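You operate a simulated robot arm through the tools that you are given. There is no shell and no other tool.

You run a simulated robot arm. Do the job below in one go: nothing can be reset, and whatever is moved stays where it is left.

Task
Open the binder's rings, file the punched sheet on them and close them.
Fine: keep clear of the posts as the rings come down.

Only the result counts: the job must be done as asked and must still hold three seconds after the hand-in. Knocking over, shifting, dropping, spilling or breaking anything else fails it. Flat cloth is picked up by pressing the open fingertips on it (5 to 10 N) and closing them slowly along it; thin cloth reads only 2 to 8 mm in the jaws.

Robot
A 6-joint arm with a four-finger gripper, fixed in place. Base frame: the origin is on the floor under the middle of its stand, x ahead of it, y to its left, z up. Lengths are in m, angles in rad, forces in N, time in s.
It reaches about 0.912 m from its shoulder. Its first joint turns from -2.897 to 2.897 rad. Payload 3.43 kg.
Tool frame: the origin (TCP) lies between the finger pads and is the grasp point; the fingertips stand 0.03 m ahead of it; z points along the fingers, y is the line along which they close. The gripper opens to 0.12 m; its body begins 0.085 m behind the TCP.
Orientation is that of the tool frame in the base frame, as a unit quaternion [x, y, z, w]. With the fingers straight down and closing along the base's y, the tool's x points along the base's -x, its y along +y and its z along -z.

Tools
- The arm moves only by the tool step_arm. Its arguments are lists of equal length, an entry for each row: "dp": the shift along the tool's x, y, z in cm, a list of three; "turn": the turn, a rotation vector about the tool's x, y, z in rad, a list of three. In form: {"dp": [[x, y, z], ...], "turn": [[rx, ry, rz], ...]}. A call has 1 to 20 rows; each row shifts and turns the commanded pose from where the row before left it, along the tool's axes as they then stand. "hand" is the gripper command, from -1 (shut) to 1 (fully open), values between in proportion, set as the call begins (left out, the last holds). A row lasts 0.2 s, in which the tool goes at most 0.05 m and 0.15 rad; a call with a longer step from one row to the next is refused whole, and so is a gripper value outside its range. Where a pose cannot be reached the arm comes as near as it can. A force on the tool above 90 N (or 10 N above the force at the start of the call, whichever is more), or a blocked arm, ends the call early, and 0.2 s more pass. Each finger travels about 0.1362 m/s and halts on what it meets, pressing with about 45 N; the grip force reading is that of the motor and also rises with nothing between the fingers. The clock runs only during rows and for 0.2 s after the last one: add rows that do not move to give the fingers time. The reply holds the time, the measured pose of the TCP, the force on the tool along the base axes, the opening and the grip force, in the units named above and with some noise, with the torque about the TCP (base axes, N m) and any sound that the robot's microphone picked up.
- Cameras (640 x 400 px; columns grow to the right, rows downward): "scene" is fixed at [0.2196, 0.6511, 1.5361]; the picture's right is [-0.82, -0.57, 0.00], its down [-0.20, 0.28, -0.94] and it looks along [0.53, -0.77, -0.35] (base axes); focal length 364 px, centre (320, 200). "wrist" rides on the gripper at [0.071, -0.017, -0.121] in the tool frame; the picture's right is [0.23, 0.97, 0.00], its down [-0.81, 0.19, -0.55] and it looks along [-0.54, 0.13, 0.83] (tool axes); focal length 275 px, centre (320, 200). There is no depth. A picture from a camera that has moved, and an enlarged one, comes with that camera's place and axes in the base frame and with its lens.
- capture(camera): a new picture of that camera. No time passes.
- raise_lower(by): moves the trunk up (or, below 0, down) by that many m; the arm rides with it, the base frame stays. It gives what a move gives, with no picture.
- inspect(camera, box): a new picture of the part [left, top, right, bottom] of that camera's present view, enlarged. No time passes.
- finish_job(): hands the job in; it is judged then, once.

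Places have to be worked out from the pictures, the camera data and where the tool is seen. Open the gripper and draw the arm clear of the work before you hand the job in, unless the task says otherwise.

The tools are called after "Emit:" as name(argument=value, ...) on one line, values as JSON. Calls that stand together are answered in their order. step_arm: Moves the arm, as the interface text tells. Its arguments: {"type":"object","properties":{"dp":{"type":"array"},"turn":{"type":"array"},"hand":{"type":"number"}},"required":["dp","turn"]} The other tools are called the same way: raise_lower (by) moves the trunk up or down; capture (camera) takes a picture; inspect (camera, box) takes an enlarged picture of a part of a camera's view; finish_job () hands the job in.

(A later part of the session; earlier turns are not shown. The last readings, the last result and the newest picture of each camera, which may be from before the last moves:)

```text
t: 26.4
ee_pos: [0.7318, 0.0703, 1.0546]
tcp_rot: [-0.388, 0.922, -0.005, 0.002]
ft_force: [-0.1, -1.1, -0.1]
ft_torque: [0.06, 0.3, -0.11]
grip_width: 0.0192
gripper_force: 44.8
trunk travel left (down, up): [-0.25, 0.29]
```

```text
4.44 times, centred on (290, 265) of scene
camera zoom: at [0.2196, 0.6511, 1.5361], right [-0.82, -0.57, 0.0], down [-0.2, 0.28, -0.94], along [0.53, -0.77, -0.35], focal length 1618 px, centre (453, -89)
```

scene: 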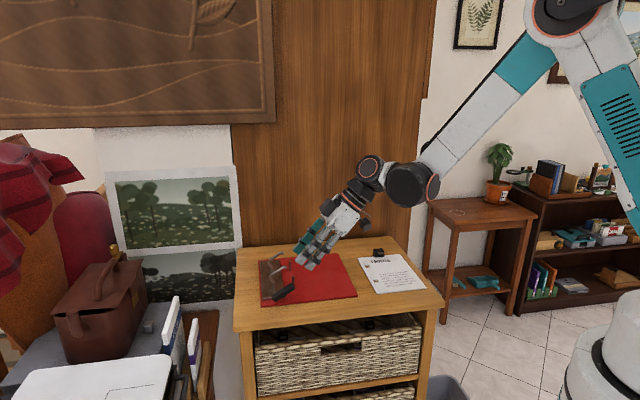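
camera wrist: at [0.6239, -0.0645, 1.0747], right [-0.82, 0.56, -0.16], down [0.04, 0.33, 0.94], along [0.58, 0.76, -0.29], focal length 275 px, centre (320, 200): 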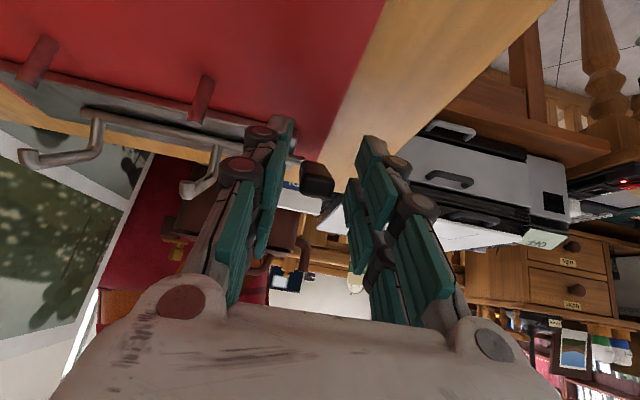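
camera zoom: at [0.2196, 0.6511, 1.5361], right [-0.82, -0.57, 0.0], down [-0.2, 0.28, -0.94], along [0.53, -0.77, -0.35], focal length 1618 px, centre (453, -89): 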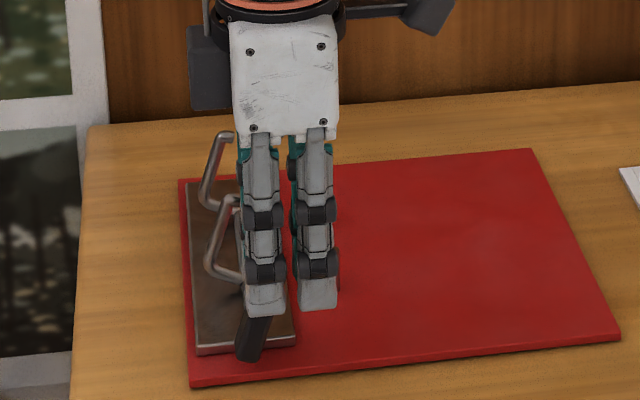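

The rings are open about 72°. I add 10° more, which stays within reach.

Emit:
step_arm(dp=[[-0.568, 0, -0.183], [-0.568, 0, -0.183], [0, 0, 0]], turn=[[0, 0.0873, 0], [0, 0.0873, 0], [0, 0, 0]])

Emit:
inspect(camera="scene", box=[245, 220, 335, 310])

Emit:
capture(camera="wrist")

```text
t: 27.2
ee_pos: [0.7403, 0.0781, 1.0574]
tcp_rot: [-0.385, 0.919, -0.038, -0.078]
ft_force: [-0.1, -1.0, -5.8]
ft_torque: [0.41, -0.22, -0.14]
grip_width: 0.0193
gripper_force: 45.3
trunk travel left (down, up): [-0.25, 0.29]
```

```text
4.44 times, centred on (290, 265) of scene
camera zoom: at [0.2196, 0.6511, 1.5361], right [-0.82, -0.57, 0.0], down [-0.2, 0.28, -0.94], along [0.53, -0.77, -0.35], focal length 1618 px, centre (453, -89)
```

zoom: 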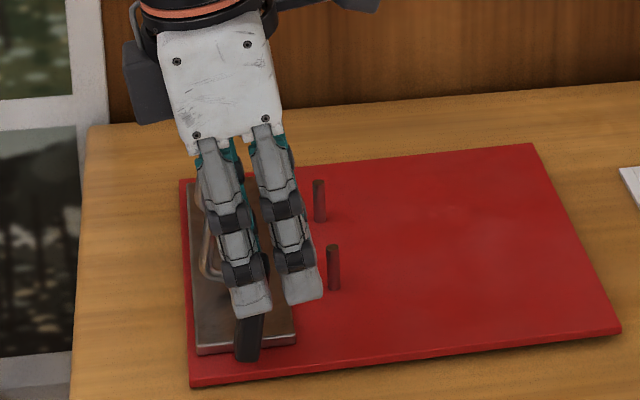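

```text
taken
camera wrist: at [0.7167, 0.0312, 1.1892], right [-0.85, 0.52, 0.03], down [0.49, 0.78, 0.4], along [0.19, 0.36, -0.92], focal length 275 px, centre (320, 200)
```

wrist: 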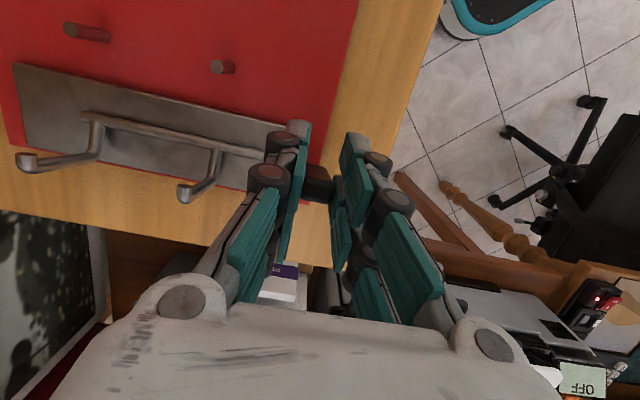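

The -5.8 N reading and the lifted far edge of the cover show that the hinge reached its end stop. I go back one step so the binder lies flat.

Emit:
step_arm(dp=[[0.275, 0, 0.116], [0.275, 0, 0.116], [0, 0, 0]], turn=[[0, -0.0437, 0], [0, -0.0437, 0], [0, 0, 0]])

Emit:
inspect(camera="scene", box=[245, 220, 335, 310])

```text
t: 28.0
ee_pos: [0.7359, 0.0735, 1.0549]
tcp_rot: [-0.387, 0.921, -0.021, -0.037]
ft_force: [-0.6, -0.2, -4.2]
ft_torque: [0.01, 0.18, -0.03]
grip_width: 0.0195
gripper_force: 45.1
trunk travel left (down, up): [-0.25, 0.29]
```

```text
4.44 times, centred on (290, 265) of scene
camera zoom: at [0.2196, 0.6511, 1.5361], right [-0.82, -0.57, 0.0], down [-0.2, 0.28, -0.94], along [0.53, -0.77, -0.35], focal length 1618 px, centre (453, -89)
```

zoom: 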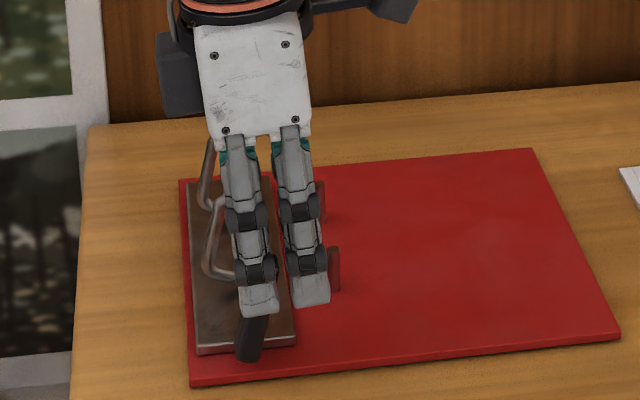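

I am still carrying about 4 N, so I lower 1 mm.

Emit:
step_arm(dp=[[0, 0, 0.1], [0, 0, 0]], turn=[[0, 0, 0], [0, 0, 0]])

```text
t: 28.6
ee_pos: [0.737, 0.0733, 1.0534]
tcp_rot: [-0.386, 0.921, -0.021, -0.038]
ft_force: [-0.8, 1.4, -3.9]
ft_torque: [-0.03, -0.02, 0.01]
grip_width: 0.0194
gripper_force: 44.8
trunk travel left (down, up): [-0.25, 0.29]
```

Emit:
step_arm(dp=[[0, 0, 0.1], [0, 0, 0]], turn=[[0, 0, 0], [0, 0, 0]])

Emit:
inspect(camera="scene", box=[230, 230, 450, 340])

```text
t: 29.2
ee_pos: [0.7376, 0.0737, 1.0521]
tcp_rot: [-0.387, 0.921, -0.021, -0.037]
ft_force: [2.4, 1.8, 1.6]
ft_torque: [0.09, -0.12, 0.0]
grip_width: 0.0196
gripper_force: 45.4
trunk travel left (down, up): [-0.25, 0.29]
```

```text
2.91 times, centred on (340, 285) of scene
camera zoom: at [0.2196, 0.6511, 1.5361], right [-0.82, -0.57, 0.0], down [-0.2, 0.28, -0.94], along [0.53, -0.77, -0.35], focal length 1059 px, centre (262, -47)
```

zoom: 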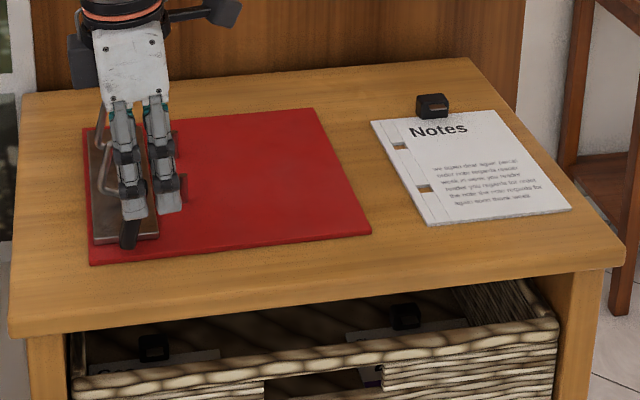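

The force is back to about zero. I open the jaws and lift straight up, clear of the lever.

Emit:
step_arm(dp=[[0, 0, 0], [0, 0, 0]], turn=[[0, 0, 0], [0, 0, 0]], hand=-0.3)

Emit:
step_arm(dp=[[0, 0, -1.0], [0, 0, -2.0], [0, 0, -3.0], [0, 0, -3.0], [0, 0, -3.0], [0, 0, 0]], turn=[[0, 0, 0], [0, 0, 0], [0, 0, 0], [0, 0, 0], [0, 0, 0], [0, -0.085, 0]])

Emit:
inspect(camera="scene", box=[245, 220, 335, 310])

Emit:
capture(camera="wrist")

```text
t: 29.8
ee_pos: [0.7372, 0.0723, 1.0523]
tcp_rot: [-0.386, 0.921, -0.021, -0.038]
ft_force: [0.7, -0.1, -0.5]
ft_torque: [0.0, -0.01, -0.01]
grip_width: 0.042
gripper_force: 0.2
trunk travel left (down, up): [-0.25, 0.29]
```

```text
t: 31.2
ee_pos: [0.7418, 0.0812, 1.173]
tcp_rot: [-0.388, 0.922, -0.004, 0.001]
ft_force: [0.3, -0.2, 0.4]
ft_torque: [0.01, -0.04, 0.01]
grip_width: 0.042
gripper_force: 0.0
trunk travel left (down, up): [-0.25, 0.29]
```

```text
4.44 times, centred on (290, 265) of scene
camera zoom: at [0.2196, 0.6511, 1.5361], right [-0.82, -0.57, 0.0], down [-0.2, 0.28, -0.94], along [0.53, -0.77, -0.35], focal length 1618 px, centre (453, -89)
```

zoom: 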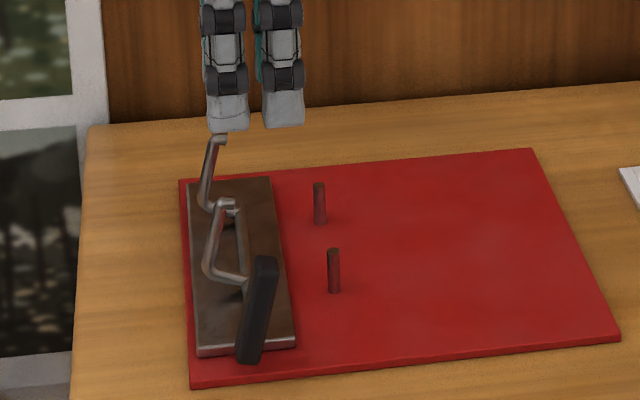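

```text
taken
camera wrist: at [0.7028, 0.0192, 1.296], right [-0.86, 0.52, -0.01], down [0.43, 0.72, 0.55], along [0.29, 0.47, -0.83], focal length 275 px, centre (320, 200)
```

wrist: 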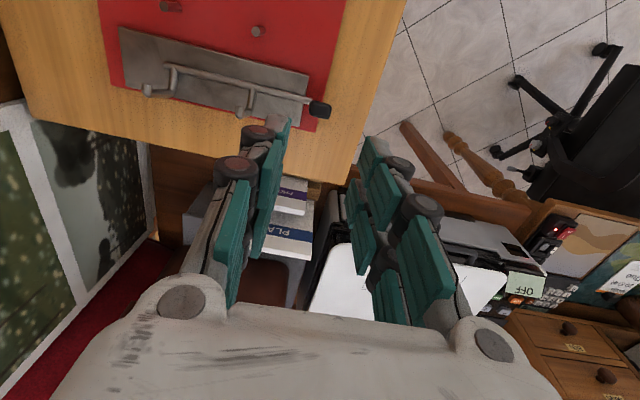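

The rings stay open at about 77°. I now turn the gripper 90° to grip the clip block along e1 and move above it, near (0.647, -0.287), staying high.

Emit:
step_arm(dp=[[0, 0, 0], [0, 0, 0], [0, 0, 0], [0, 0, 0], [0, 0, 0], [0, 0, 0], [0, 0, 0], [0, 0, 0], [0, 0, 0], [0, 0, 0], [0, 0, 0], [-2.134, -3.646, 0.7], [-2.134, -3.646, 0.7], [-2.134, -3.646, 0.7], [-2.134, -3.646, 0.7], [-2.134, -3.646, 0.7], [-2.134, -3.646, 0.7], [-2.134, -3.646, 0.7], [-2.134, -3.646, 0.7], [-2.134, -3.646, 0.7]], turn=[[0, 0, 0.1435], [0, 0, 0.1435], [0, 0, 0.1435], [0, 0, 0.1435], [0, 0, 0.1435], [0, 0, 0.1435], [0, 0, 0.1435], [0, 0, 0.1435], [0, 0, 0.1435], [0, 0, 0.1435], [0, 0, 0.1435], [0, 0, 0], [0, 0, 0], [0, 0, 0], [0, 0, 0], [0, 0, 0], [0, 0, 0], [0, 0, 0], [0, 0, 0], [0, 0, 0]], hand=0.0)

Emit:
capture(camera="wrist")

Emit:
capture(camera="scene")

```text
t: 35.4
ee_pos: [0.6463, -0.2881, 1.1125]
tcp_rot: [0.382, 0.924, -0.002, 0.002]
ft_force: [0.1, -0.1, 0.3]
ft_torque: [-0.03, 0.01, 0.02]
grip_width: 0.0601
gripper_force: 0.1
trunk travel left (down, up): [-0.25, 0.29]
```

```text
taken
camera wrist: at [0.5821, -0.2499, 1.2337], right [0.52, 0.85, 0.0], down [0.71, -0.43, 0.56], along [0.48, -0.3, -0.83], focal length 275 px, centre (320, 200)
```

wrist: 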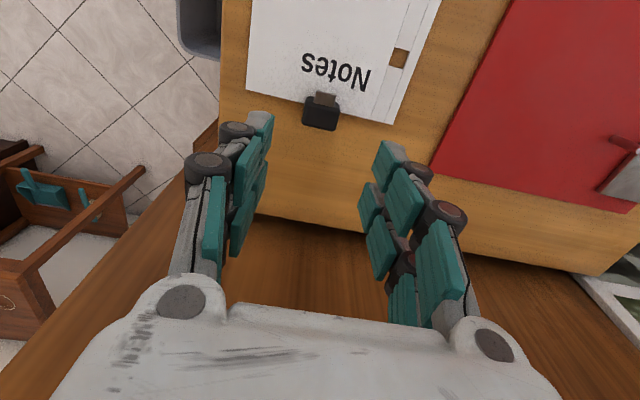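

```text
taken
```

scene: 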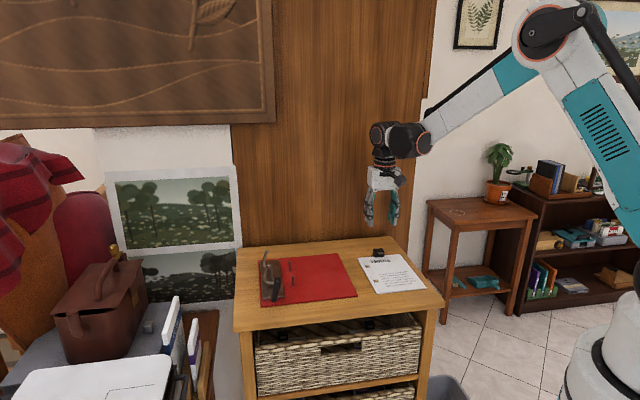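

Emit:
inspect(camera="wrist", box=[240, 30, 440, 160])

Emit:
inspect(camera="wrist", box=[295, 80, 350, 140])

```text
3.08 times, centred on (340, 95) of wrist
camera zoom: at [0.5821, -0.2499, 1.2337], right [0.52, 0.85, 0.0], down [0.71, -0.43, 0.56], along [0.48, -0.3, -0.83], focal length 847 px, centre (258, 523)
```

zoom: 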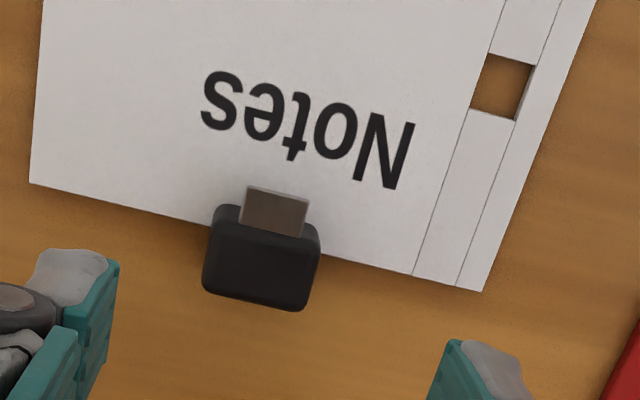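

```text
6.67 times, centred on (322, 110) of wrist
camera zoom: at [0.5821, -0.2499, 1.2337], right [0.52, 0.85, 0.0], down [0.71, -0.43, 0.56], along [0.48, -0.3, -0.83], focal length 1835 px, centre (303, 800)
```

zoom: 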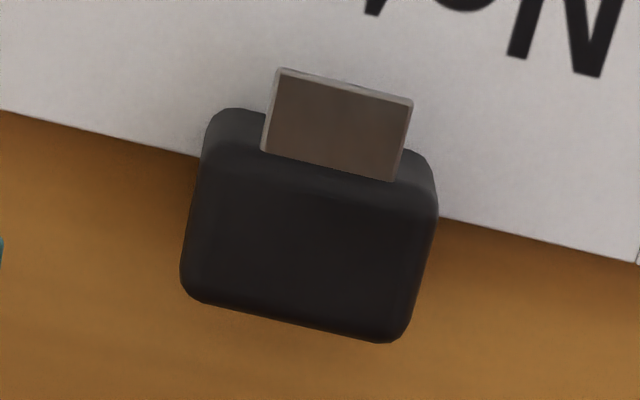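

The block's center is at about (0.645, -0.290). It is 30 mm wide along e1, and the sheet is parallel to the binder within half a degree. I line up the outer finger pair on the block and descend part way to check.

Emit:
step_arm(dp=[[1.09, -0.23, 0], [0, 0, 2.0], [0, 0, 2.0], [0, 0, 2.0], [0, 0, 1.0], [0, 0, 0]], turn=[[0, 0, 0], [0, 0, 0], [0, 0, 0], [0, 0, 0], [0, 0, 0], [0, 0, 0]])

Emit:
capture(camera="wrist")

Emit:
inspect(camera="scene", box=[345, 220, 415, 280])

```text
t: 36.8
ee_pos: [0.6374, -0.2813, 1.0429]
tcp_rot: [0.382, 0.924, -0.004, 0.004]
ft_force: [0.3, 0.2, -0.3]
ft_torque: [0.03, 0.0, -0.01]
grip_width: 0.06
gripper_force: 0.0
trunk travel left (down, up): [-0.25, 0.29]
```

```text
taken
camera wrist: at [0.5743, -0.2429, 1.1632], right [0.52, 0.85, 0.0], down [0.71, -0.43, 0.56], along [0.48, -0.3, -0.83], focal length 275 px, centre (320, 200)
```

wrist: 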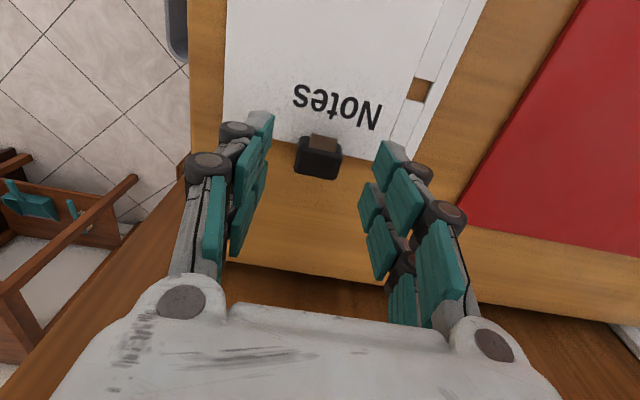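

```text
6.67 times, centred on (380, 250) of scene
camera zoom: at [0.2196, 0.6511, 1.5361], right [-0.82, -0.57, 0.0], down [-0.2, 0.28, -0.94], along [0.53, -0.77, -0.35], focal length 2427 px, centre (-80, -133)
```

zoom: 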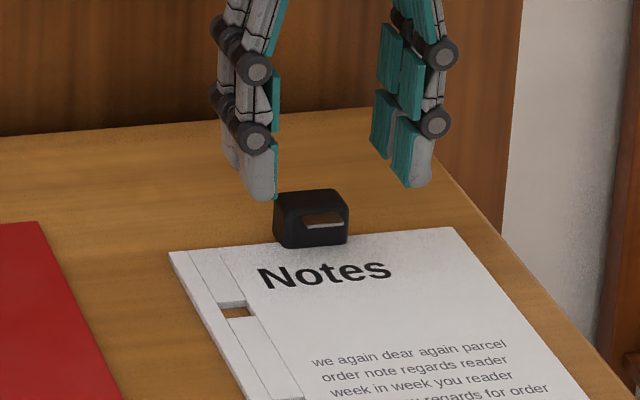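

Emit:
inspect(camera="wrist", box=[220, 60, 450, 210])

```text
2.67 times, centred on (335, 135) of wrist
camera zoom: at [0.5743, -0.2429, 1.1632], right [0.52, 0.85, 0.0], down [0.71, -0.43, 0.56], along [0.48, -0.3, -0.83], focal length 734 px, centre (280, 373)
```

zoom: 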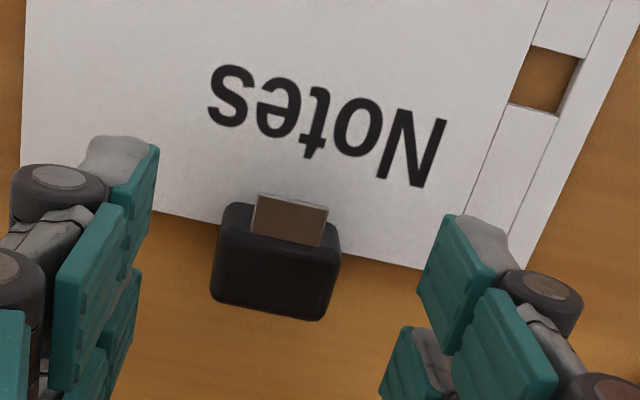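

The block is centered between the jaws at tool x≈-0.011. I go down to TCP z≈1.011, which leaves the tips about 5 mm above the sheet, and check the force before closing.

Emit:
step_arm(dp=[[0, 0, 1.2], [0, 0, 1.2], [0, 0, 0.8], [0, 0, 0]], turn=[[0, 0, 0], [0, 0, 0], [0, 0, 0], [0, 0, 0]])

Emit:
inspect(camera="scene", box=[345, 220, 415, 280])

Emit:
inspect(camera="wrist", box=[220, 90, 420, 240])

```text
t: 37.8
ee_pos: [0.637, -0.2808, 1.0087]
tcp_rot: [0.383, 0.924, -0.003, 0.005]
ft_force: [0.1, 1.2, -0.4]
ft_torque: [0.0, -0.01, -0.03]
grip_width: 0.0603
gripper_force: 0.1
trunk travel left (down, up): [-0.25, 0.29]
```

```text
6.67 times, centred on (380, 250) of scene
camera zoom: at [0.2196, 0.6511, 1.5361], right [-0.82, -0.57, 0.0], down [-0.2, 0.28, -0.94], along [0.53, -0.77, -0.35], focal length 2427 px, centre (-80, -133)
```

zoom: 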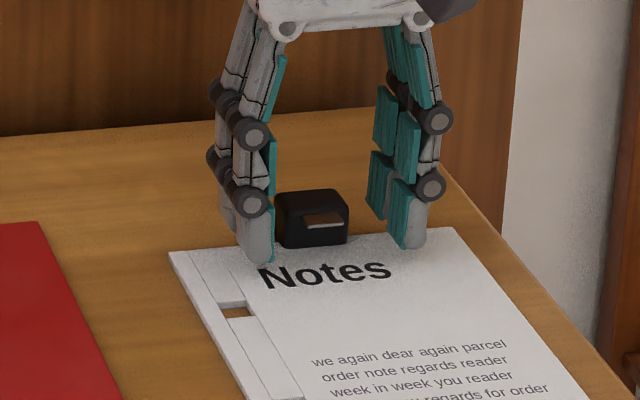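

```text
2.67 times, centred on (320, 165) of wrist
camera zoom: at [0.5741, -0.2429, 1.1312], right [0.52, 0.85, 0.0], down [0.71, -0.43, 0.56], along [0.48, -0.3, -0.83], focal length 734 px, centre (320, 293)
```

zoom: 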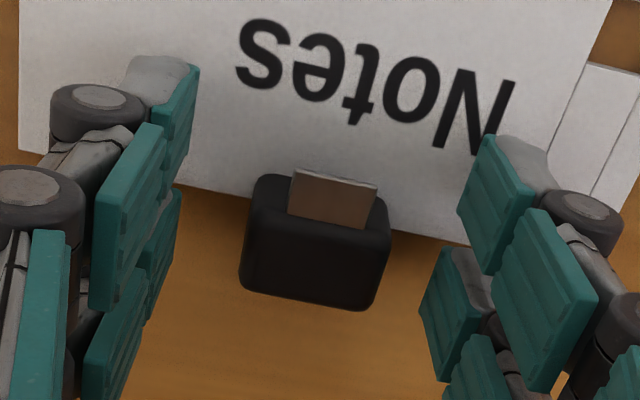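

No contact yet and the block is between the pads. I close on it.

Emit:
step_arm(dp=[[0, 0, 0], [0, 0, 0], [0, 0, 0]], turn=[[0, 0, 0], [0, 0, 0], [0, 0, 0]], hand=-1)

Emit:
inspect(camera="scene", box=[345, 220, 415, 280])

Emit:
inspect(camera="wrist", box=[220, 60, 450, 210])

```text
t: 38.6
ee_pos: [0.638, -0.2815, 1.0093]
tcp_rot: [0.382, 0.924, -0.003, 0.004]
ft_force: [0.3, -0.3, 0.3]
ft_torque: [0.0, -0.06, 0.02]
grip_width: 0.0308
gripper_force: 44.9
trunk travel left (down, up): [-0.25, 0.29]
```

```text
6.67 times, centred on (380, 250) of scene
camera zoom: at [0.2196, 0.6511, 1.5361], right [-0.82, -0.57, 0.0], down [-0.2, 0.28, -0.94], along [0.53, -0.77, -0.35], focal length 2427 px, centre (-80, -133)
```

zoom: 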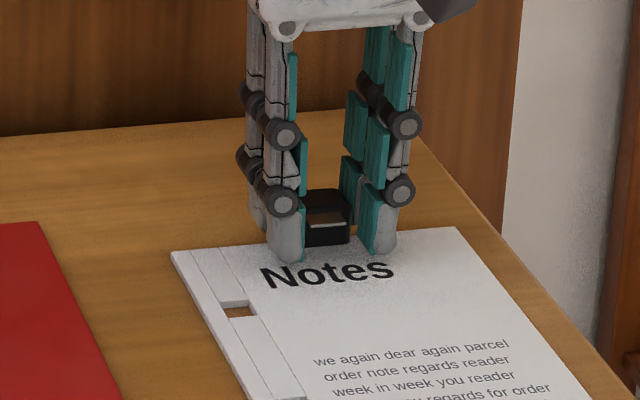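

```text
2.67 times, centred on (335, 135) of wrist
camera zoom: at [0.5741, -0.2429, 1.1313], right [0.52, 0.85, 0.0], down [0.71, -0.43, 0.56], along [0.48, -0.3, -0.83], focal length 734 px, centre (280, 373)
```

zoom: 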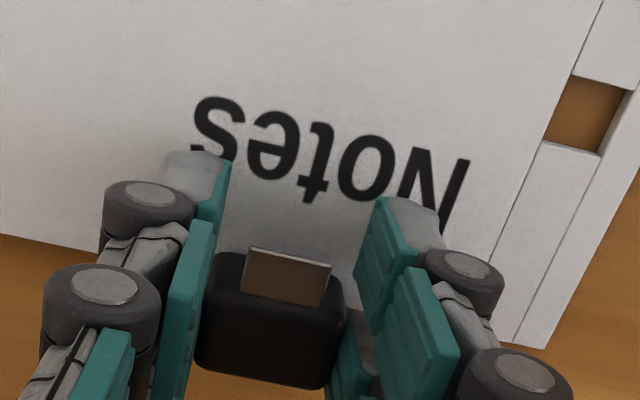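

The block is held (30.8 mm, 45 N) and hole 1 is at about (0.643, -0.211). I lift straight up slowly and check how the sheet hangs.

Emit:
step_arm(dp=[[0, 0, -0.5], [0, 0, -1.0], [0, 0, -1.5], [0, 0, -1.5], [0, 0, -1.5], [0, 0, -1.5], [0, 0, 0]], turn=[[0, 0, 0], [0, 0, 0], [0, 0, 0], [0, 0, 0], [0, 0, 0], [0, 0, 0], [0, 0, 0]])

Emit:
capture(camera="scene")

Emit:
inspect(camera="scene", box=[320, 190, 440, 320])

Emit:
capture(camera="wrist")

```text
t: 40.2
ee_pos: [0.6384, -0.2809, 1.0862]
tcp_rot: [0.383, 0.924, -0.003, 0.005]
ft_force: [-0.7, -0.5, -0.2]
ft_torque: [-0.02, -0.02, -0.02]
grip_width: 0.031
gripper_force: 44.8
trunk travel left (down, up): [-0.25, 0.29]
```

```text
taken
```

scene: 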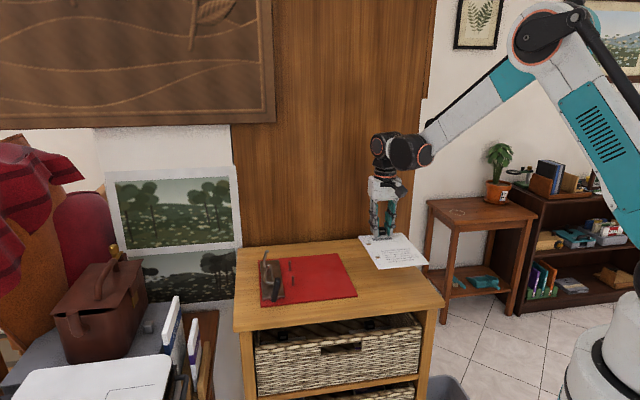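

```text
3.08 times, centred on (380, 255) of scene
camera zoom: at [0.2196, 0.6511, 1.5361], right [-0.82, -0.57, 0.0], down [-0.2, 0.28, -0.94], along [0.53, -0.77, -0.35], focal length 1120 px, centre (135, 31)
```

zoom: 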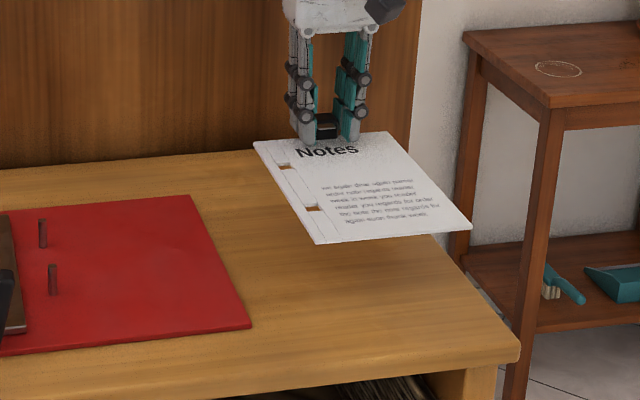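

```text
taken
camera wrist: at [0.5745, -0.2419, 1.2061], right [0.52, 0.85, 0.0], down [0.71, -0.43, 0.56], along [0.48, -0.3, -0.83], focal length 275 px, centre (320, 200)
```

wrist: 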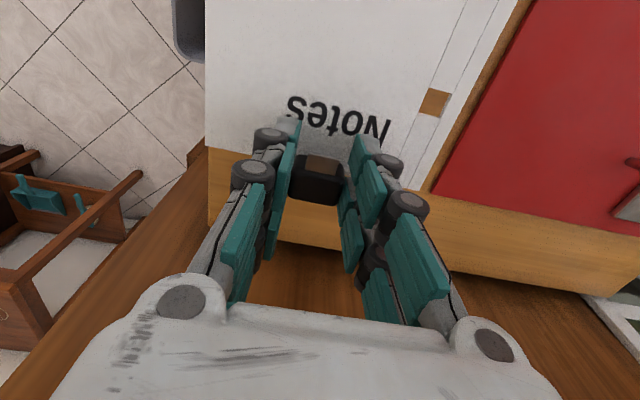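

The sheet hangs rigid and level, with hole 1 at the same pixel as when I gripped it. I shift toward the back first, away from the lever, and then carry it along e1 above the posts.

Emit:
step_arm(dp=[[-0.94, 0, 0], [-0.93, 0, 0], [0, 2.0, 0], [0, 2.3, 0], [0, 2.3, 0], [0, 2.3, 0], [0, 2.3, 0], [0, 2.3, 0], [0, 2.3, 0], [0, 2.3, 0], [0, 2.0, 0], [0, 0, 0]], turn=[[0, 0, 0], [0, 0, 0], [0, 0, 0], [0, 0, 0], [0, 0, 0], [0, 0, 0], [0, 0, 0], [0, 0, 0], [0, 0, 0], [0, 0, 0], [0, 0, 0], [0, 0, 0]])

Emit:
capture(camera="wrist")

Emit:
inspect(camera="scene", box=[240, 190, 370, 310])

```text
t: 42.8
ee_pos: [0.7931, -0.1516, 1.0835]
tcp_rot: [0.382, 0.924, -0.003, 0.004]
ft_force: [-0.4, 0.3, 0.0]
ft_torque: [-0.04, -0.03, 0.06]
grip_width: 0.0307
gripper_force: 45.1
trunk travel left (down, up): [-0.25, 0.29]
```

```text
taken
camera wrist: at [0.7291, -0.1127, 1.2058], right [0.52, 0.85, 0.0], down [0.71, -0.43, 0.56], along [0.48, -0.3, -0.83], focal length 275 px, centre (320, 200)
```

wrist: 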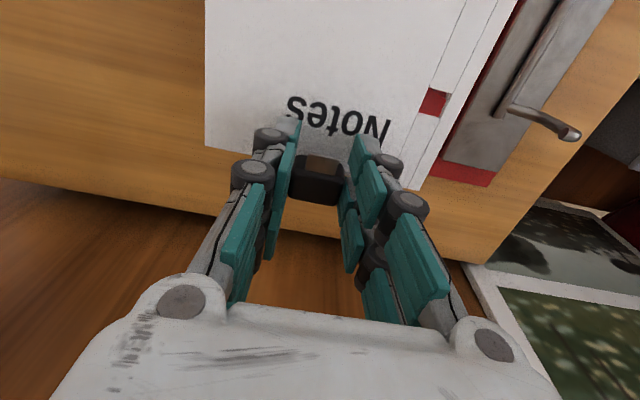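

```text
3.33 times, centred on (305, 250) of scene
camera zoom: at [0.2196, 0.6511, 1.5361], right [-0.82, -0.57, 0.0], down [-0.2, 0.28, -0.94], along [0.53, -0.77, -0.35], focal length 1213 px, centre (370, 33)
```

zoom: 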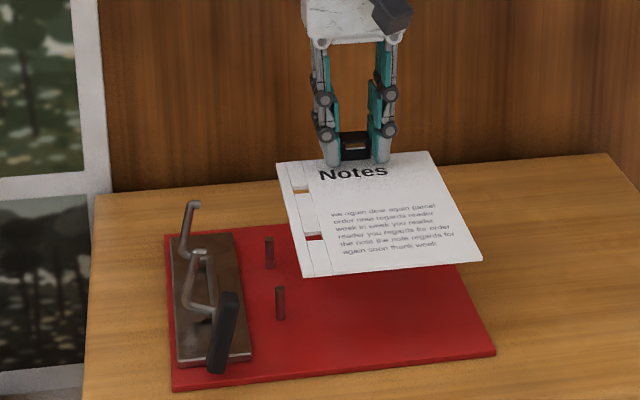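

Still reachable and clear of the open arches. I move the last 3 cm so the holes are over the posts, then check the alignment from both cameras.

Emit:
step_arm(dp=[[0, 1.5, 0], [-0.06, 1.49, 0], [0, 0, 0]], turn=[[0, 0, 0], [0, 0, 0], [0, 0, 0]])

Emit:
capture(camera="wrist")

Emit:
inspect(camera="scene", box=[255, 220, 325, 290])

Emit:
inspect(camera="wrist", box=[380, 20, 480, 160])

```text
t: 43.6
ee_pos: [0.8133, -0.1299, 1.084]
tcp_rot: [0.382, 0.924, -0.003, 0.004]
ft_force: [0.5, 0.1, -1.5]
ft_torque: [-0.05, -0.02, 0.04]
grip_width: 0.0308
gripper_force: 45.1
trunk travel left (down, up): [-0.25, 0.29]
```

```text
taken
camera wrist: at [0.7505, -0.0922, 1.2058], right [0.52, 0.85, 0.0], down [0.71, -0.43, 0.56], along [0.48, -0.3, -0.83], focal length 275 px, centre (320, 200)
```

wrist: 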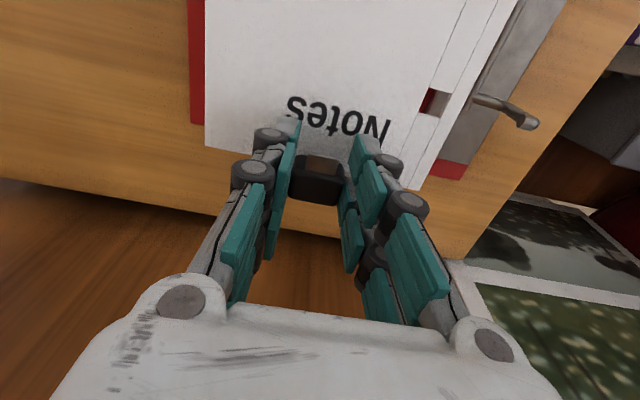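

```text
5.71 times, centred on (290, 255) of scene
camera zoom: at [0.2196, 0.6511, 1.5361], right [-0.82, -0.57, 0.0], down [-0.2, 0.28, -0.94], along [0.53, -0.77, -0.35], focal length 2080 px, centre (491, -114)
```

zoom: 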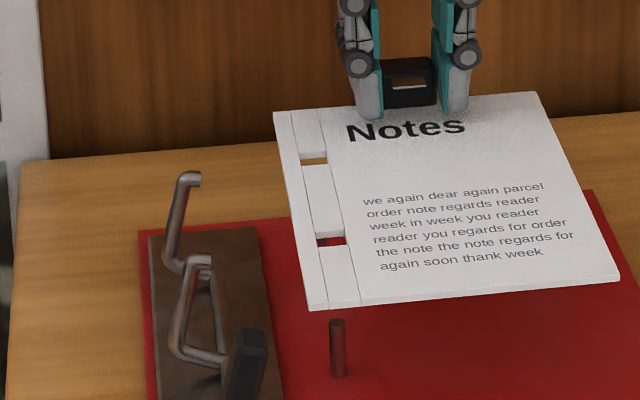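

```text
2.86 times, centred on (430, 90) of wrist
camera zoom: at [0.7505, -0.0922, 1.2058], right [0.52, 0.85, 0.0], down [0.71, -0.43, 0.56], along [0.48, -0.3, -0.83], focal length 786 px, centre (6, 514)
```

zoom: 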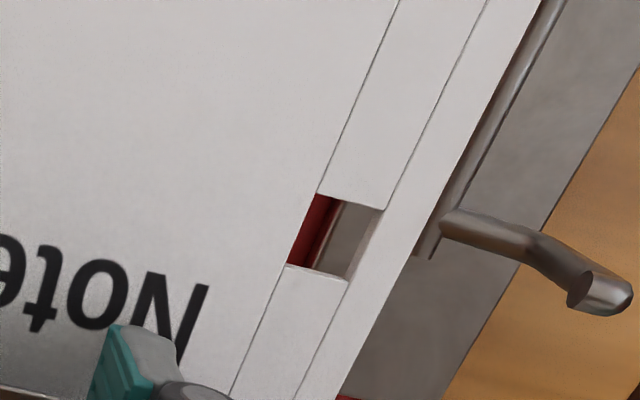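

Holes and posts agree within about 2 mm. I correct by 1 mm and lower until the sheet is just above the post tops, where the comparison is much more direct.

Emit:
step_arm(dp=[[-0.13, -0.1, 0], [0, 0, 1.0], [0, 0, 1.0], [0, 0, 1.0], [0, 0, 0]], turn=[[0, 0, 0], [0, 0, 0], [0, 0, 0], [0, 0, 0], [0, 0, 0]])

Emit:
inspect(camera="scene", box=[255, 240, 325, 300])

Emit:
inspect(camera="wrist", box=[380, 0, 520, 140])

```text
t: 44.8
ee_pos: [0.8148, -0.1327, 1.0551]
tcp_rot: [0.382, 0.924, -0.004, 0.005]
ft_force: [-0.4, -0.3, 0.0]
ft_torque: [-0.01, -0.02, -0.03]
grip_width: 0.0309
gripper_force: 44.5
trunk travel left (down, up): [-0.25, 0.29]
```

```text
6.67 times, centred on (290, 270) of scene
camera zoom: at [0.2196, 0.6511, 1.5361], right [-0.82, -0.57, 0.0], down [-0.2, 0.28, -0.94], along [0.53, -0.77, -0.35], focal length 2427 px, centre (520, -267)
```

zoom: 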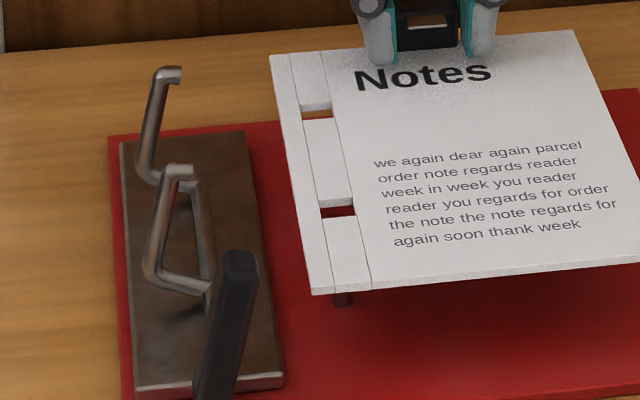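

```text
2.86 times, centred on (450, 70) of wrist
camera zoom: at [0.7509, -0.094, 1.176], right [0.52, 0.85, 0.0], down [0.71, -0.43, 0.56], along [0.48, -0.3, -0.83], focal length 786 px, centre (-51, 571)
```

zoom: 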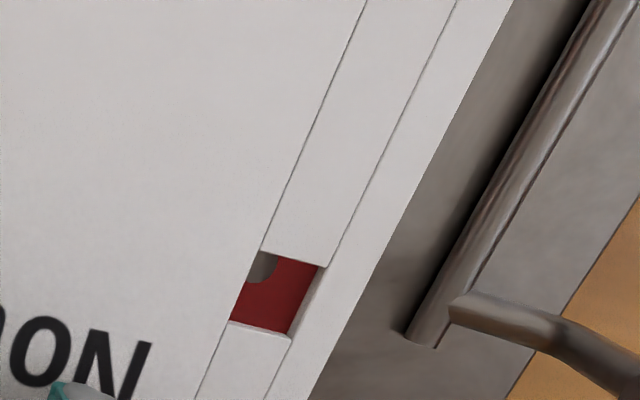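

Through hole 1 I can see the tip of post 1: the hole sits about 1.8 mm too far back. I correct that and lower 1 cm more, so the sheet is still just above the posts, to check again.

Emit:
step_arm(dp=[[0.16, 0.05, 0], [0, 0, 0.5], [0, 0, 0.5], [0, 0, 0]], turn=[[0, 0, 0], [0, 0, 0], [0, 0, 0], [0, 0, 0]])

Emit:
inspect(camera="scene", box=[255, 240, 325, 300])

Emit:
inspect(camera="wrist", box=[390, 50, 480, 150])

Emit:
capture(camera="wrist")

```text
t: 45.8
ee_pos: [0.8138, -0.1319, 1.0446]
tcp_rot: [0.382, 0.924, -0.003, 0.005]
ft_force: [0.2, 0.2, -0.6]
ft_torque: [-0.08, -0.01, -0.01]
grip_width: 0.0307
gripper_force: 45.6
trunk travel left (down, up): [-0.25, 0.29]
```

```text
6.67 times, centred on (290, 270) of scene
camera zoom: at [0.2196, 0.6511, 1.5361], right [-0.82, -0.57, 0.0], down [-0.2, 0.28, -0.94], along [0.53, -0.77, -0.35], focal length 2427 px, centre (520, -267)
```

zoom: 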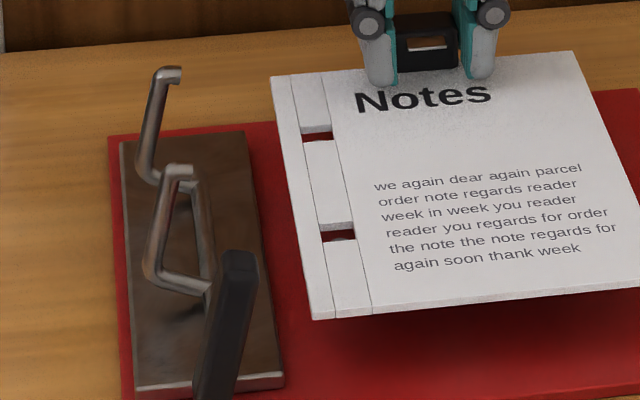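

```text
4.00 times, centred on (435, 100) of wrist
camera zoom: at [0.7502, -0.0929, 1.1659], right [0.52, 0.85, 0.0], down [0.71, -0.43, 0.56], along [0.48, -0.3, -0.83], focal length 1101 px, centre (-140, 600)
```

zoom: 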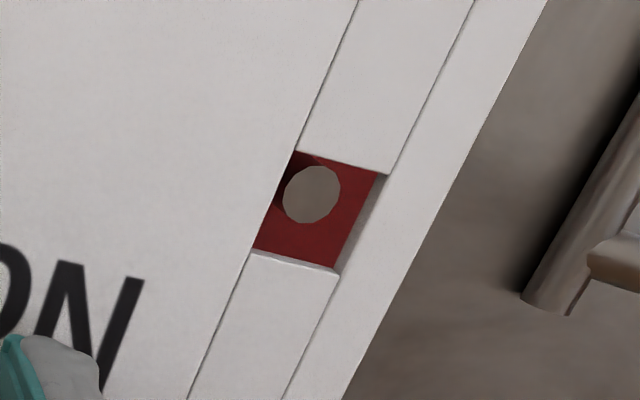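

```text
taken
camera wrist: at [0.7502, -0.0929, 1.1659], right [0.52, 0.85, 0.0], down [0.71, -0.43, 0.56], along [0.48, -0.3, -0.83], focal length 275 px, centre (320, 200)
```

wrist: 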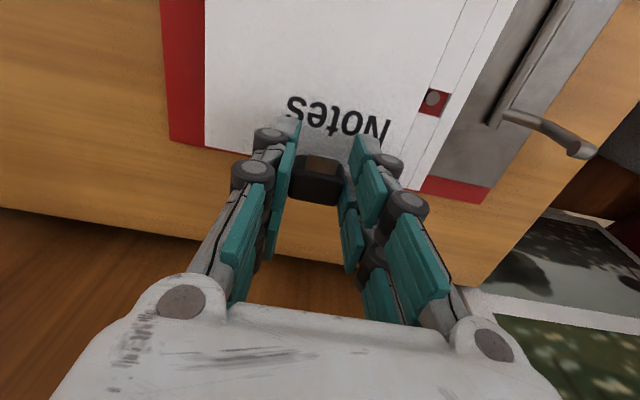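

Post 1 shows fully inside hole 1, offset by only about 1 mm, and post 2 shows in hole 2. I correct the last millimeter and lower 1.5 cm so the posts enter the holes.

Emit:
step_arm(dp=[[0.08, 0.08, 0], [0, 0, 0.5], [0, 0, 0.5], [0, 0, 0.5], [0, 0, 0]], turn=[[0, 0, 0], [0, 0, 0], [0, 0, 0], [0, 0, 0], [0, 0, 0]])

Emit:
inspect(camera="scene", box=[255, 240, 325, 300])

Emit:
inspect(camera="wrist", box=[390, 50, 480, 150])

```text
t: 47.0
ee_pos: [0.8123, -0.1311, 1.0292]
tcp_rot: [0.381, 0.924, -0.002, 0.004]
ft_force: [-0.7, 0.1, -0.9]
ft_torque: [0.0, -0.01, -0.01]
grip_width: 0.0306
gripper_force: 45.3
trunk travel left (down, up): [-0.25, 0.29]
```

```text
6.67 times, centred on (290, 270) of scene
camera zoom: at [0.2196, 0.6511, 1.5361], right [-0.82, -0.57, 0.0], down [-0.2, 0.28, -0.94], along [0.53, -0.77, -0.35], focal length 2427 px, centre (520, -267)
```

zoom: 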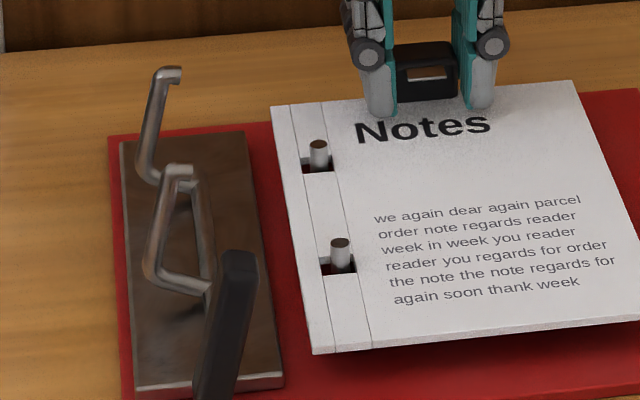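

```text
4.00 times, centred on (435, 100) of wrist
camera zoom: at [0.7499, -0.0919, 1.1511], right [0.52, 0.85, 0.0], down [0.71, -0.43, 0.56], along [0.48, -0.3, -0.83], focal length 1101 px, centre (-140, 600)
```

zoom: 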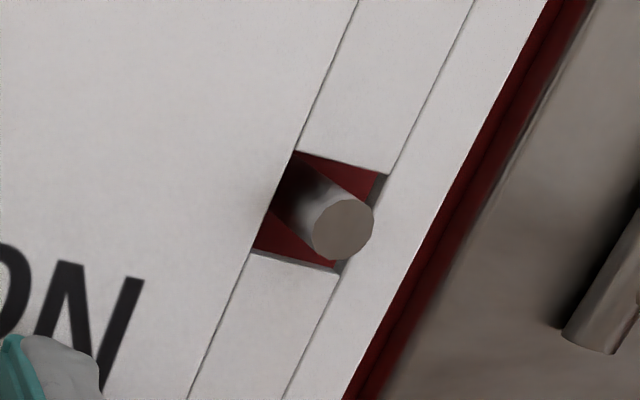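

Both posts are through the holes without contact. I lower the rest gently until the sheet meets the cover.

Emit:
step_arm(dp=[[0, 0, 0.4], [0, 0, 0.4], [0, 0, 0.4], [0, 0, 0.1], [0, 0, 0]], turn=[[0, 0, 0], [0, 0, 0], [0, 0, 0], [0, 0, 0], [0, 0, 0]])

Emit:
inspect(camera="scene", box=[255, 240, 345, 310])

Emit:
inspect(camera="wrist", box=[390, 50, 480, 150])

```text
t: 48.2
ee_pos: [0.8137, -0.1303, 1.016]
tcp_rot: [0.382, 0.924, -0.002, 0.005]
ft_force: [0.2, -0.4, -0.7]
ft_torque: [-0.06, -0.03, 0.02]
grip_width: 0.0305
gripper_force: 45.0
trunk travel left (down, up): [-0.25, 0.29]
```

```text
5.71 times, centred on (300, 275) of scene
camera zoom: at [0.2196, 0.6511, 1.5361], right [-0.82, -0.57, 0.0], down [-0.2, 0.28, -0.94], along [0.53, -0.77, -0.35], focal length 2080 px, centre (434, -229)
```

zoom: 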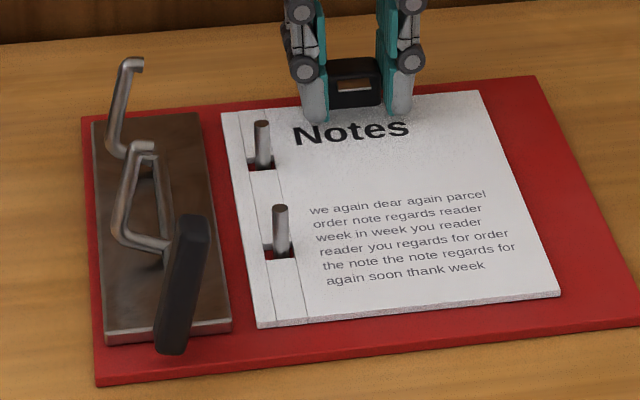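

```text
4.00 times, centred on (435, 100) of wrist
camera zoom: at [0.75, -0.092, 1.138], right [0.52, 0.85, 0.0], down [0.71, -0.43, 0.56], along [0.48, -0.3, -0.83], focal length 1101 px, centre (-140, 600)
```

zoom: 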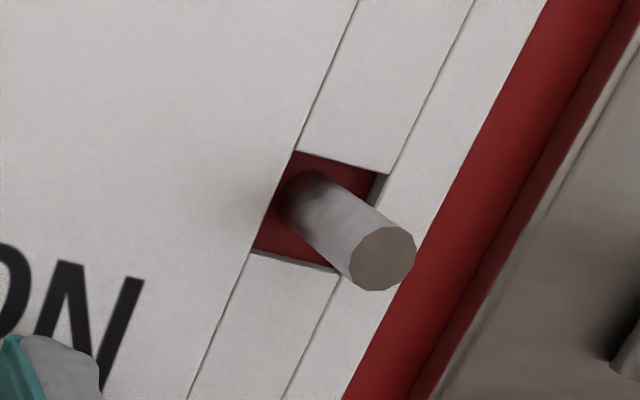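

The sheet is almost on the cover, with about 1 mm of centering error in the hole. I center it and lower in 1 mm steps until contact.

Emit:
step_arm(dp=[[0.06, -0.1, 0], [0, 0, 0.1], [0, 0, 0]], turn=[[0, 0, 0], [0, 0, 0], [0, 0, 0]])

Emit:
step_arm(dp=[[0, 0, 0.1], [0, 0, 0]], turn=[[0, 0, 0], [0, 0, 0]])

```text
t: 49.0
ee_pos: [0.8137, -0.1319, 1.0162]
tcp_rot: [0.382, 0.924, -0.003, 0.005]
ft_force: [0.6, 1.0, 3.2]
ft_torque: [0.5, 0.4, -0.03]
grip_width: 0.0309
gripper_force: 45.2
trunk travel left (down, up): [-0.25, 0.29]
```

```text
t: 49.6
ee_pos: [0.813, -0.1306, 1.0151]
tcp_rot: [0.382, 0.924, -0.001, 0.005]
ft_force: [2.7, 0.2, 12.6]
ft_torque: [0.12, 0.08, -0.02]
grip_width: 0.0308
gripper_force: 45.2
trunk travel left (down, up): [-0.25, 0.29]
```

The sheet is seated (contact at 12 N). I back off half a millimeter, open the jaws moderately and rise straight up.

Emit:
step_arm(dp=[[0, 0, -0.1], [0, 0, 0]], turn=[[0, 0, 0], [0, 0, 0]])

Emit:
step_arm(dp=[[0, 0, 0], [0, 0, 0]], turn=[[0, 0, 0], [0, 0, 0]], hand=-0.2)

Emit:
inspect(camera="scene", box=[255, 240, 345, 310])

Emit:
capture(camera="wrist")

```text
t: 50.2
ee_pos: [0.8125, -0.1313, 1.0165]
tcp_rot: [0.382, 0.924, -0.003, 0.005]
ft_force: [-1.0, 0.8, 3.6]
ft_torque: [-0.07, -0.01, -0.02]
grip_width: 0.0308
gripper_force: 44.6
trunk travel left (down, up): [-0.25, 0.29]
```

```text
t: 50.8
ee_pos: [0.8125, -0.1317, 1.0159]
tcp_rot: [0.381, 0.925, -0.003, 0.005]
ft_force: [-0.7, 0.5, 0.1]
ft_torque: [0.0, -0.01, -0.01]
grip_width: 0.0479
gripper_force: 0.1
trunk travel left (down, up): [-0.25, 0.29]
```

```text
5.71 times, centred on (300, 275) of scene
camera zoom: at [0.2196, 0.6511, 1.5361], right [-0.82, -0.57, 0.0], down [-0.2, 0.28, -0.94], along [0.53, -0.77, -0.35], focal length 2080 px, centre (434, -229)
```

zoom: 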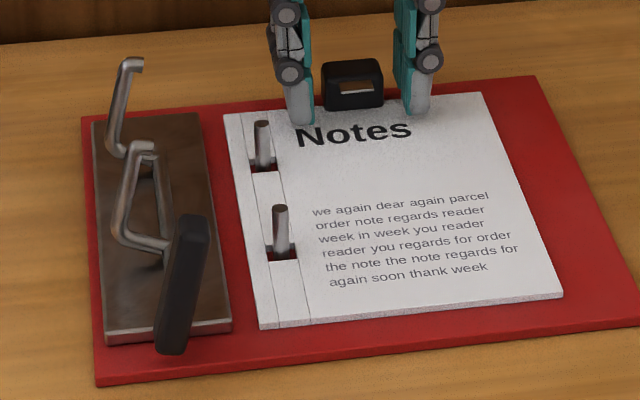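

```text
taken
camera wrist: at [0.7491, -0.0924, 1.137], right [0.52, 0.85, 0.0], down [0.71, -0.43, 0.56], along [0.48, -0.3, -0.83], focal length 275 px, centre (320, 200)
```

wrist: 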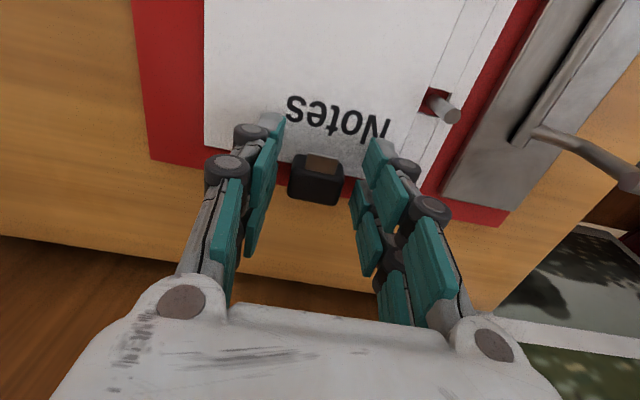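

The sheet sits on both posts and the jaws are free. I rise straight up and turn back to the lever orientation while high.

Emit:
step_arm(dp=[[0, 0, -1.0], [0, 0, -2.5], [0, 0, -3.0], [0, 0, -3.5], [0, 0, -3.5], [0, 0, 0], [0, 0, 0], [0, 0, 0], [0, 0, 0], [0, 0, 0], [0, 0, 0], [0, 0, 0], [0, 0, 0], [0, 0, 0], [0, 0, 0], [0, 0, 0], [0, 0, 0]], turn=[[0, 0, 0], [0, 0, 0], [0, 0, 0], [0, 0, 0], [0, 0, 0], [0, 0, -0.1428], [0, 0, -0.1428], [0, 0, -0.1428], [0, 0, -0.1428], [0, 0, -0.1428], [0, 0, -0.1428], [0, 0, -0.1428], [0, 0, -0.1428], [0, 0, -0.1428], [0, 0, -0.1428], [0, 0, -0.1428], [0, 0, 0]])

Emit:
inspect(camera="scene", box=[250, 230, 350, 310])

Emit:
capture(camera="wrist")

```text
t: 54.4
ee_pos: [0.813, -0.131, 1.1503]
tcp_rot: [-0.384, 0.923, -0.005, 0.001]
ft_force: [-0.9, 0.1, 1.5]
ft_torque: [-0.02, 0.03, 0.0]
grip_width: 0.048
gripper_force: 0.0
trunk travel left (down, up): [-0.25, 0.29]
```

```text
5.00 times, centred on (300, 270) of scene
camera zoom: at [0.2196, 0.6511, 1.5361], right [-0.82, -0.57, 0.0], down [-0.2, 0.28, -0.94], along [0.53, -0.77, -0.35], focal length 1820 px, centre (420, -150)
```

zoom: 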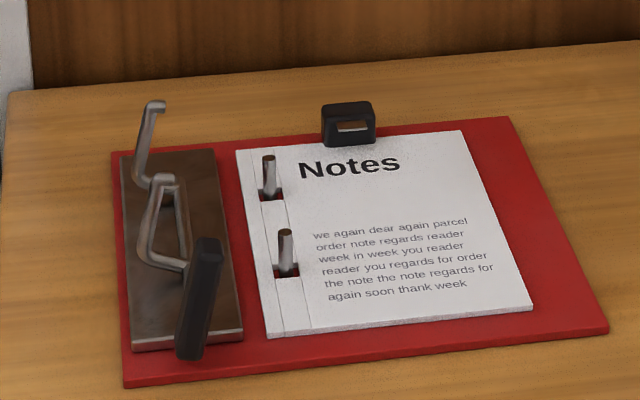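

```text
taken
camera wrist: at [0.7724, -0.1922, 1.2728], right [-0.85, 0.52, -0.01], down [0.43, 0.71, 0.55], along [0.29, 0.46, -0.84], focal length 275 px, centre (320, 200)
```

wrist: 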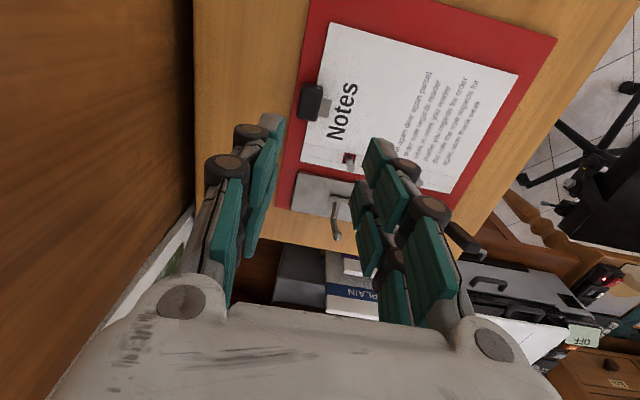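

The sheet is filed and the binder has not moved. I go back above the lever with the jaws at about 42 mm.

Emit:
step_arm(dp=[[0, 0, 0], [-1.51, 3.28, 0], [-1.51, 3.28, 0], [-1.51, 3.28, 0], [-1.51, 3.28, 0], [-1.51, 3.28, 0], [-1.51, 3.28, 0], [0, 0, 0], [0, 0, 0]], turn=[[-0.01, 0, 0], [0, 0, 0], [0, 0, 0], [0, 0, 0], [0, 0, 0], [0, 0, 0], [0, 0, 0], [0, 0.08, 0], [0, 0, 0]], hand=-0.3)

Emit:
capture(camera="wrist")

Emit:
inspect(camera="scene", box=[245, 210, 345, 310])

```text
t: 56.4
ee_pos: [0.7362, 0.0721, 1.1517]
tcp_rot: [-0.383, 0.923, -0.016, -0.038]
ft_force: [0.1, 0.1, 0.2]
ft_torque: [-0.01, 0.0, 0.01]
grip_width: 0.042
gripper_force: 0.0
trunk travel left (down, up): [-0.25, 0.29]
```

```text
taken
camera wrist: at [0.7045, 0.0172, 1.278], right [-0.85, 0.52, 0.02], down [0.47, 0.74, 0.49], along [0.24, 0.42, -0.87], focal length 275 px, centre (320, 200)
```

wrist: 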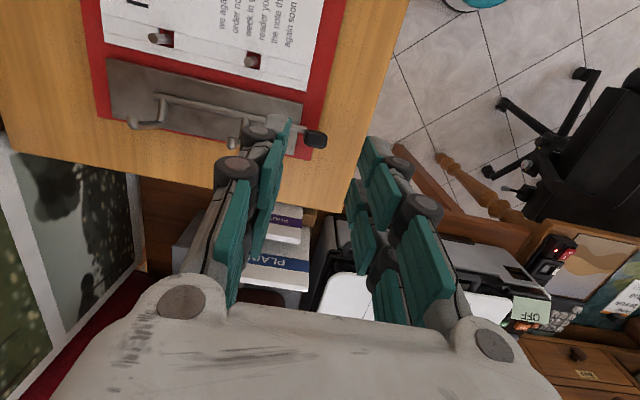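

```text
4.00 times, centred on (295, 260) of scene
camera zoom: at [0.2196, 0.6511, 1.5361], right [-0.82, -0.57, 0.0], down [-0.2, 0.28, -0.94], along [0.53, -0.77, -0.35], focal length 1456 px, centre (420, -40)
```

zoom: 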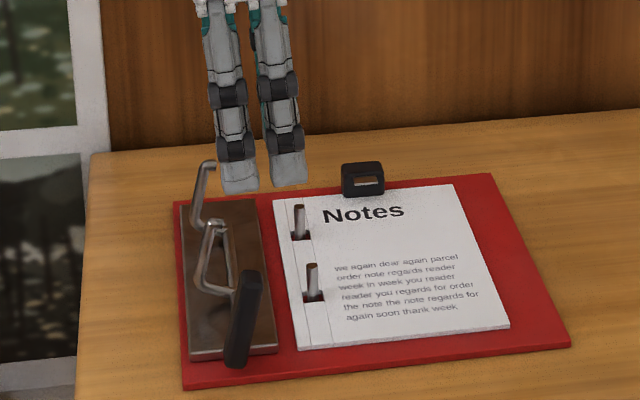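

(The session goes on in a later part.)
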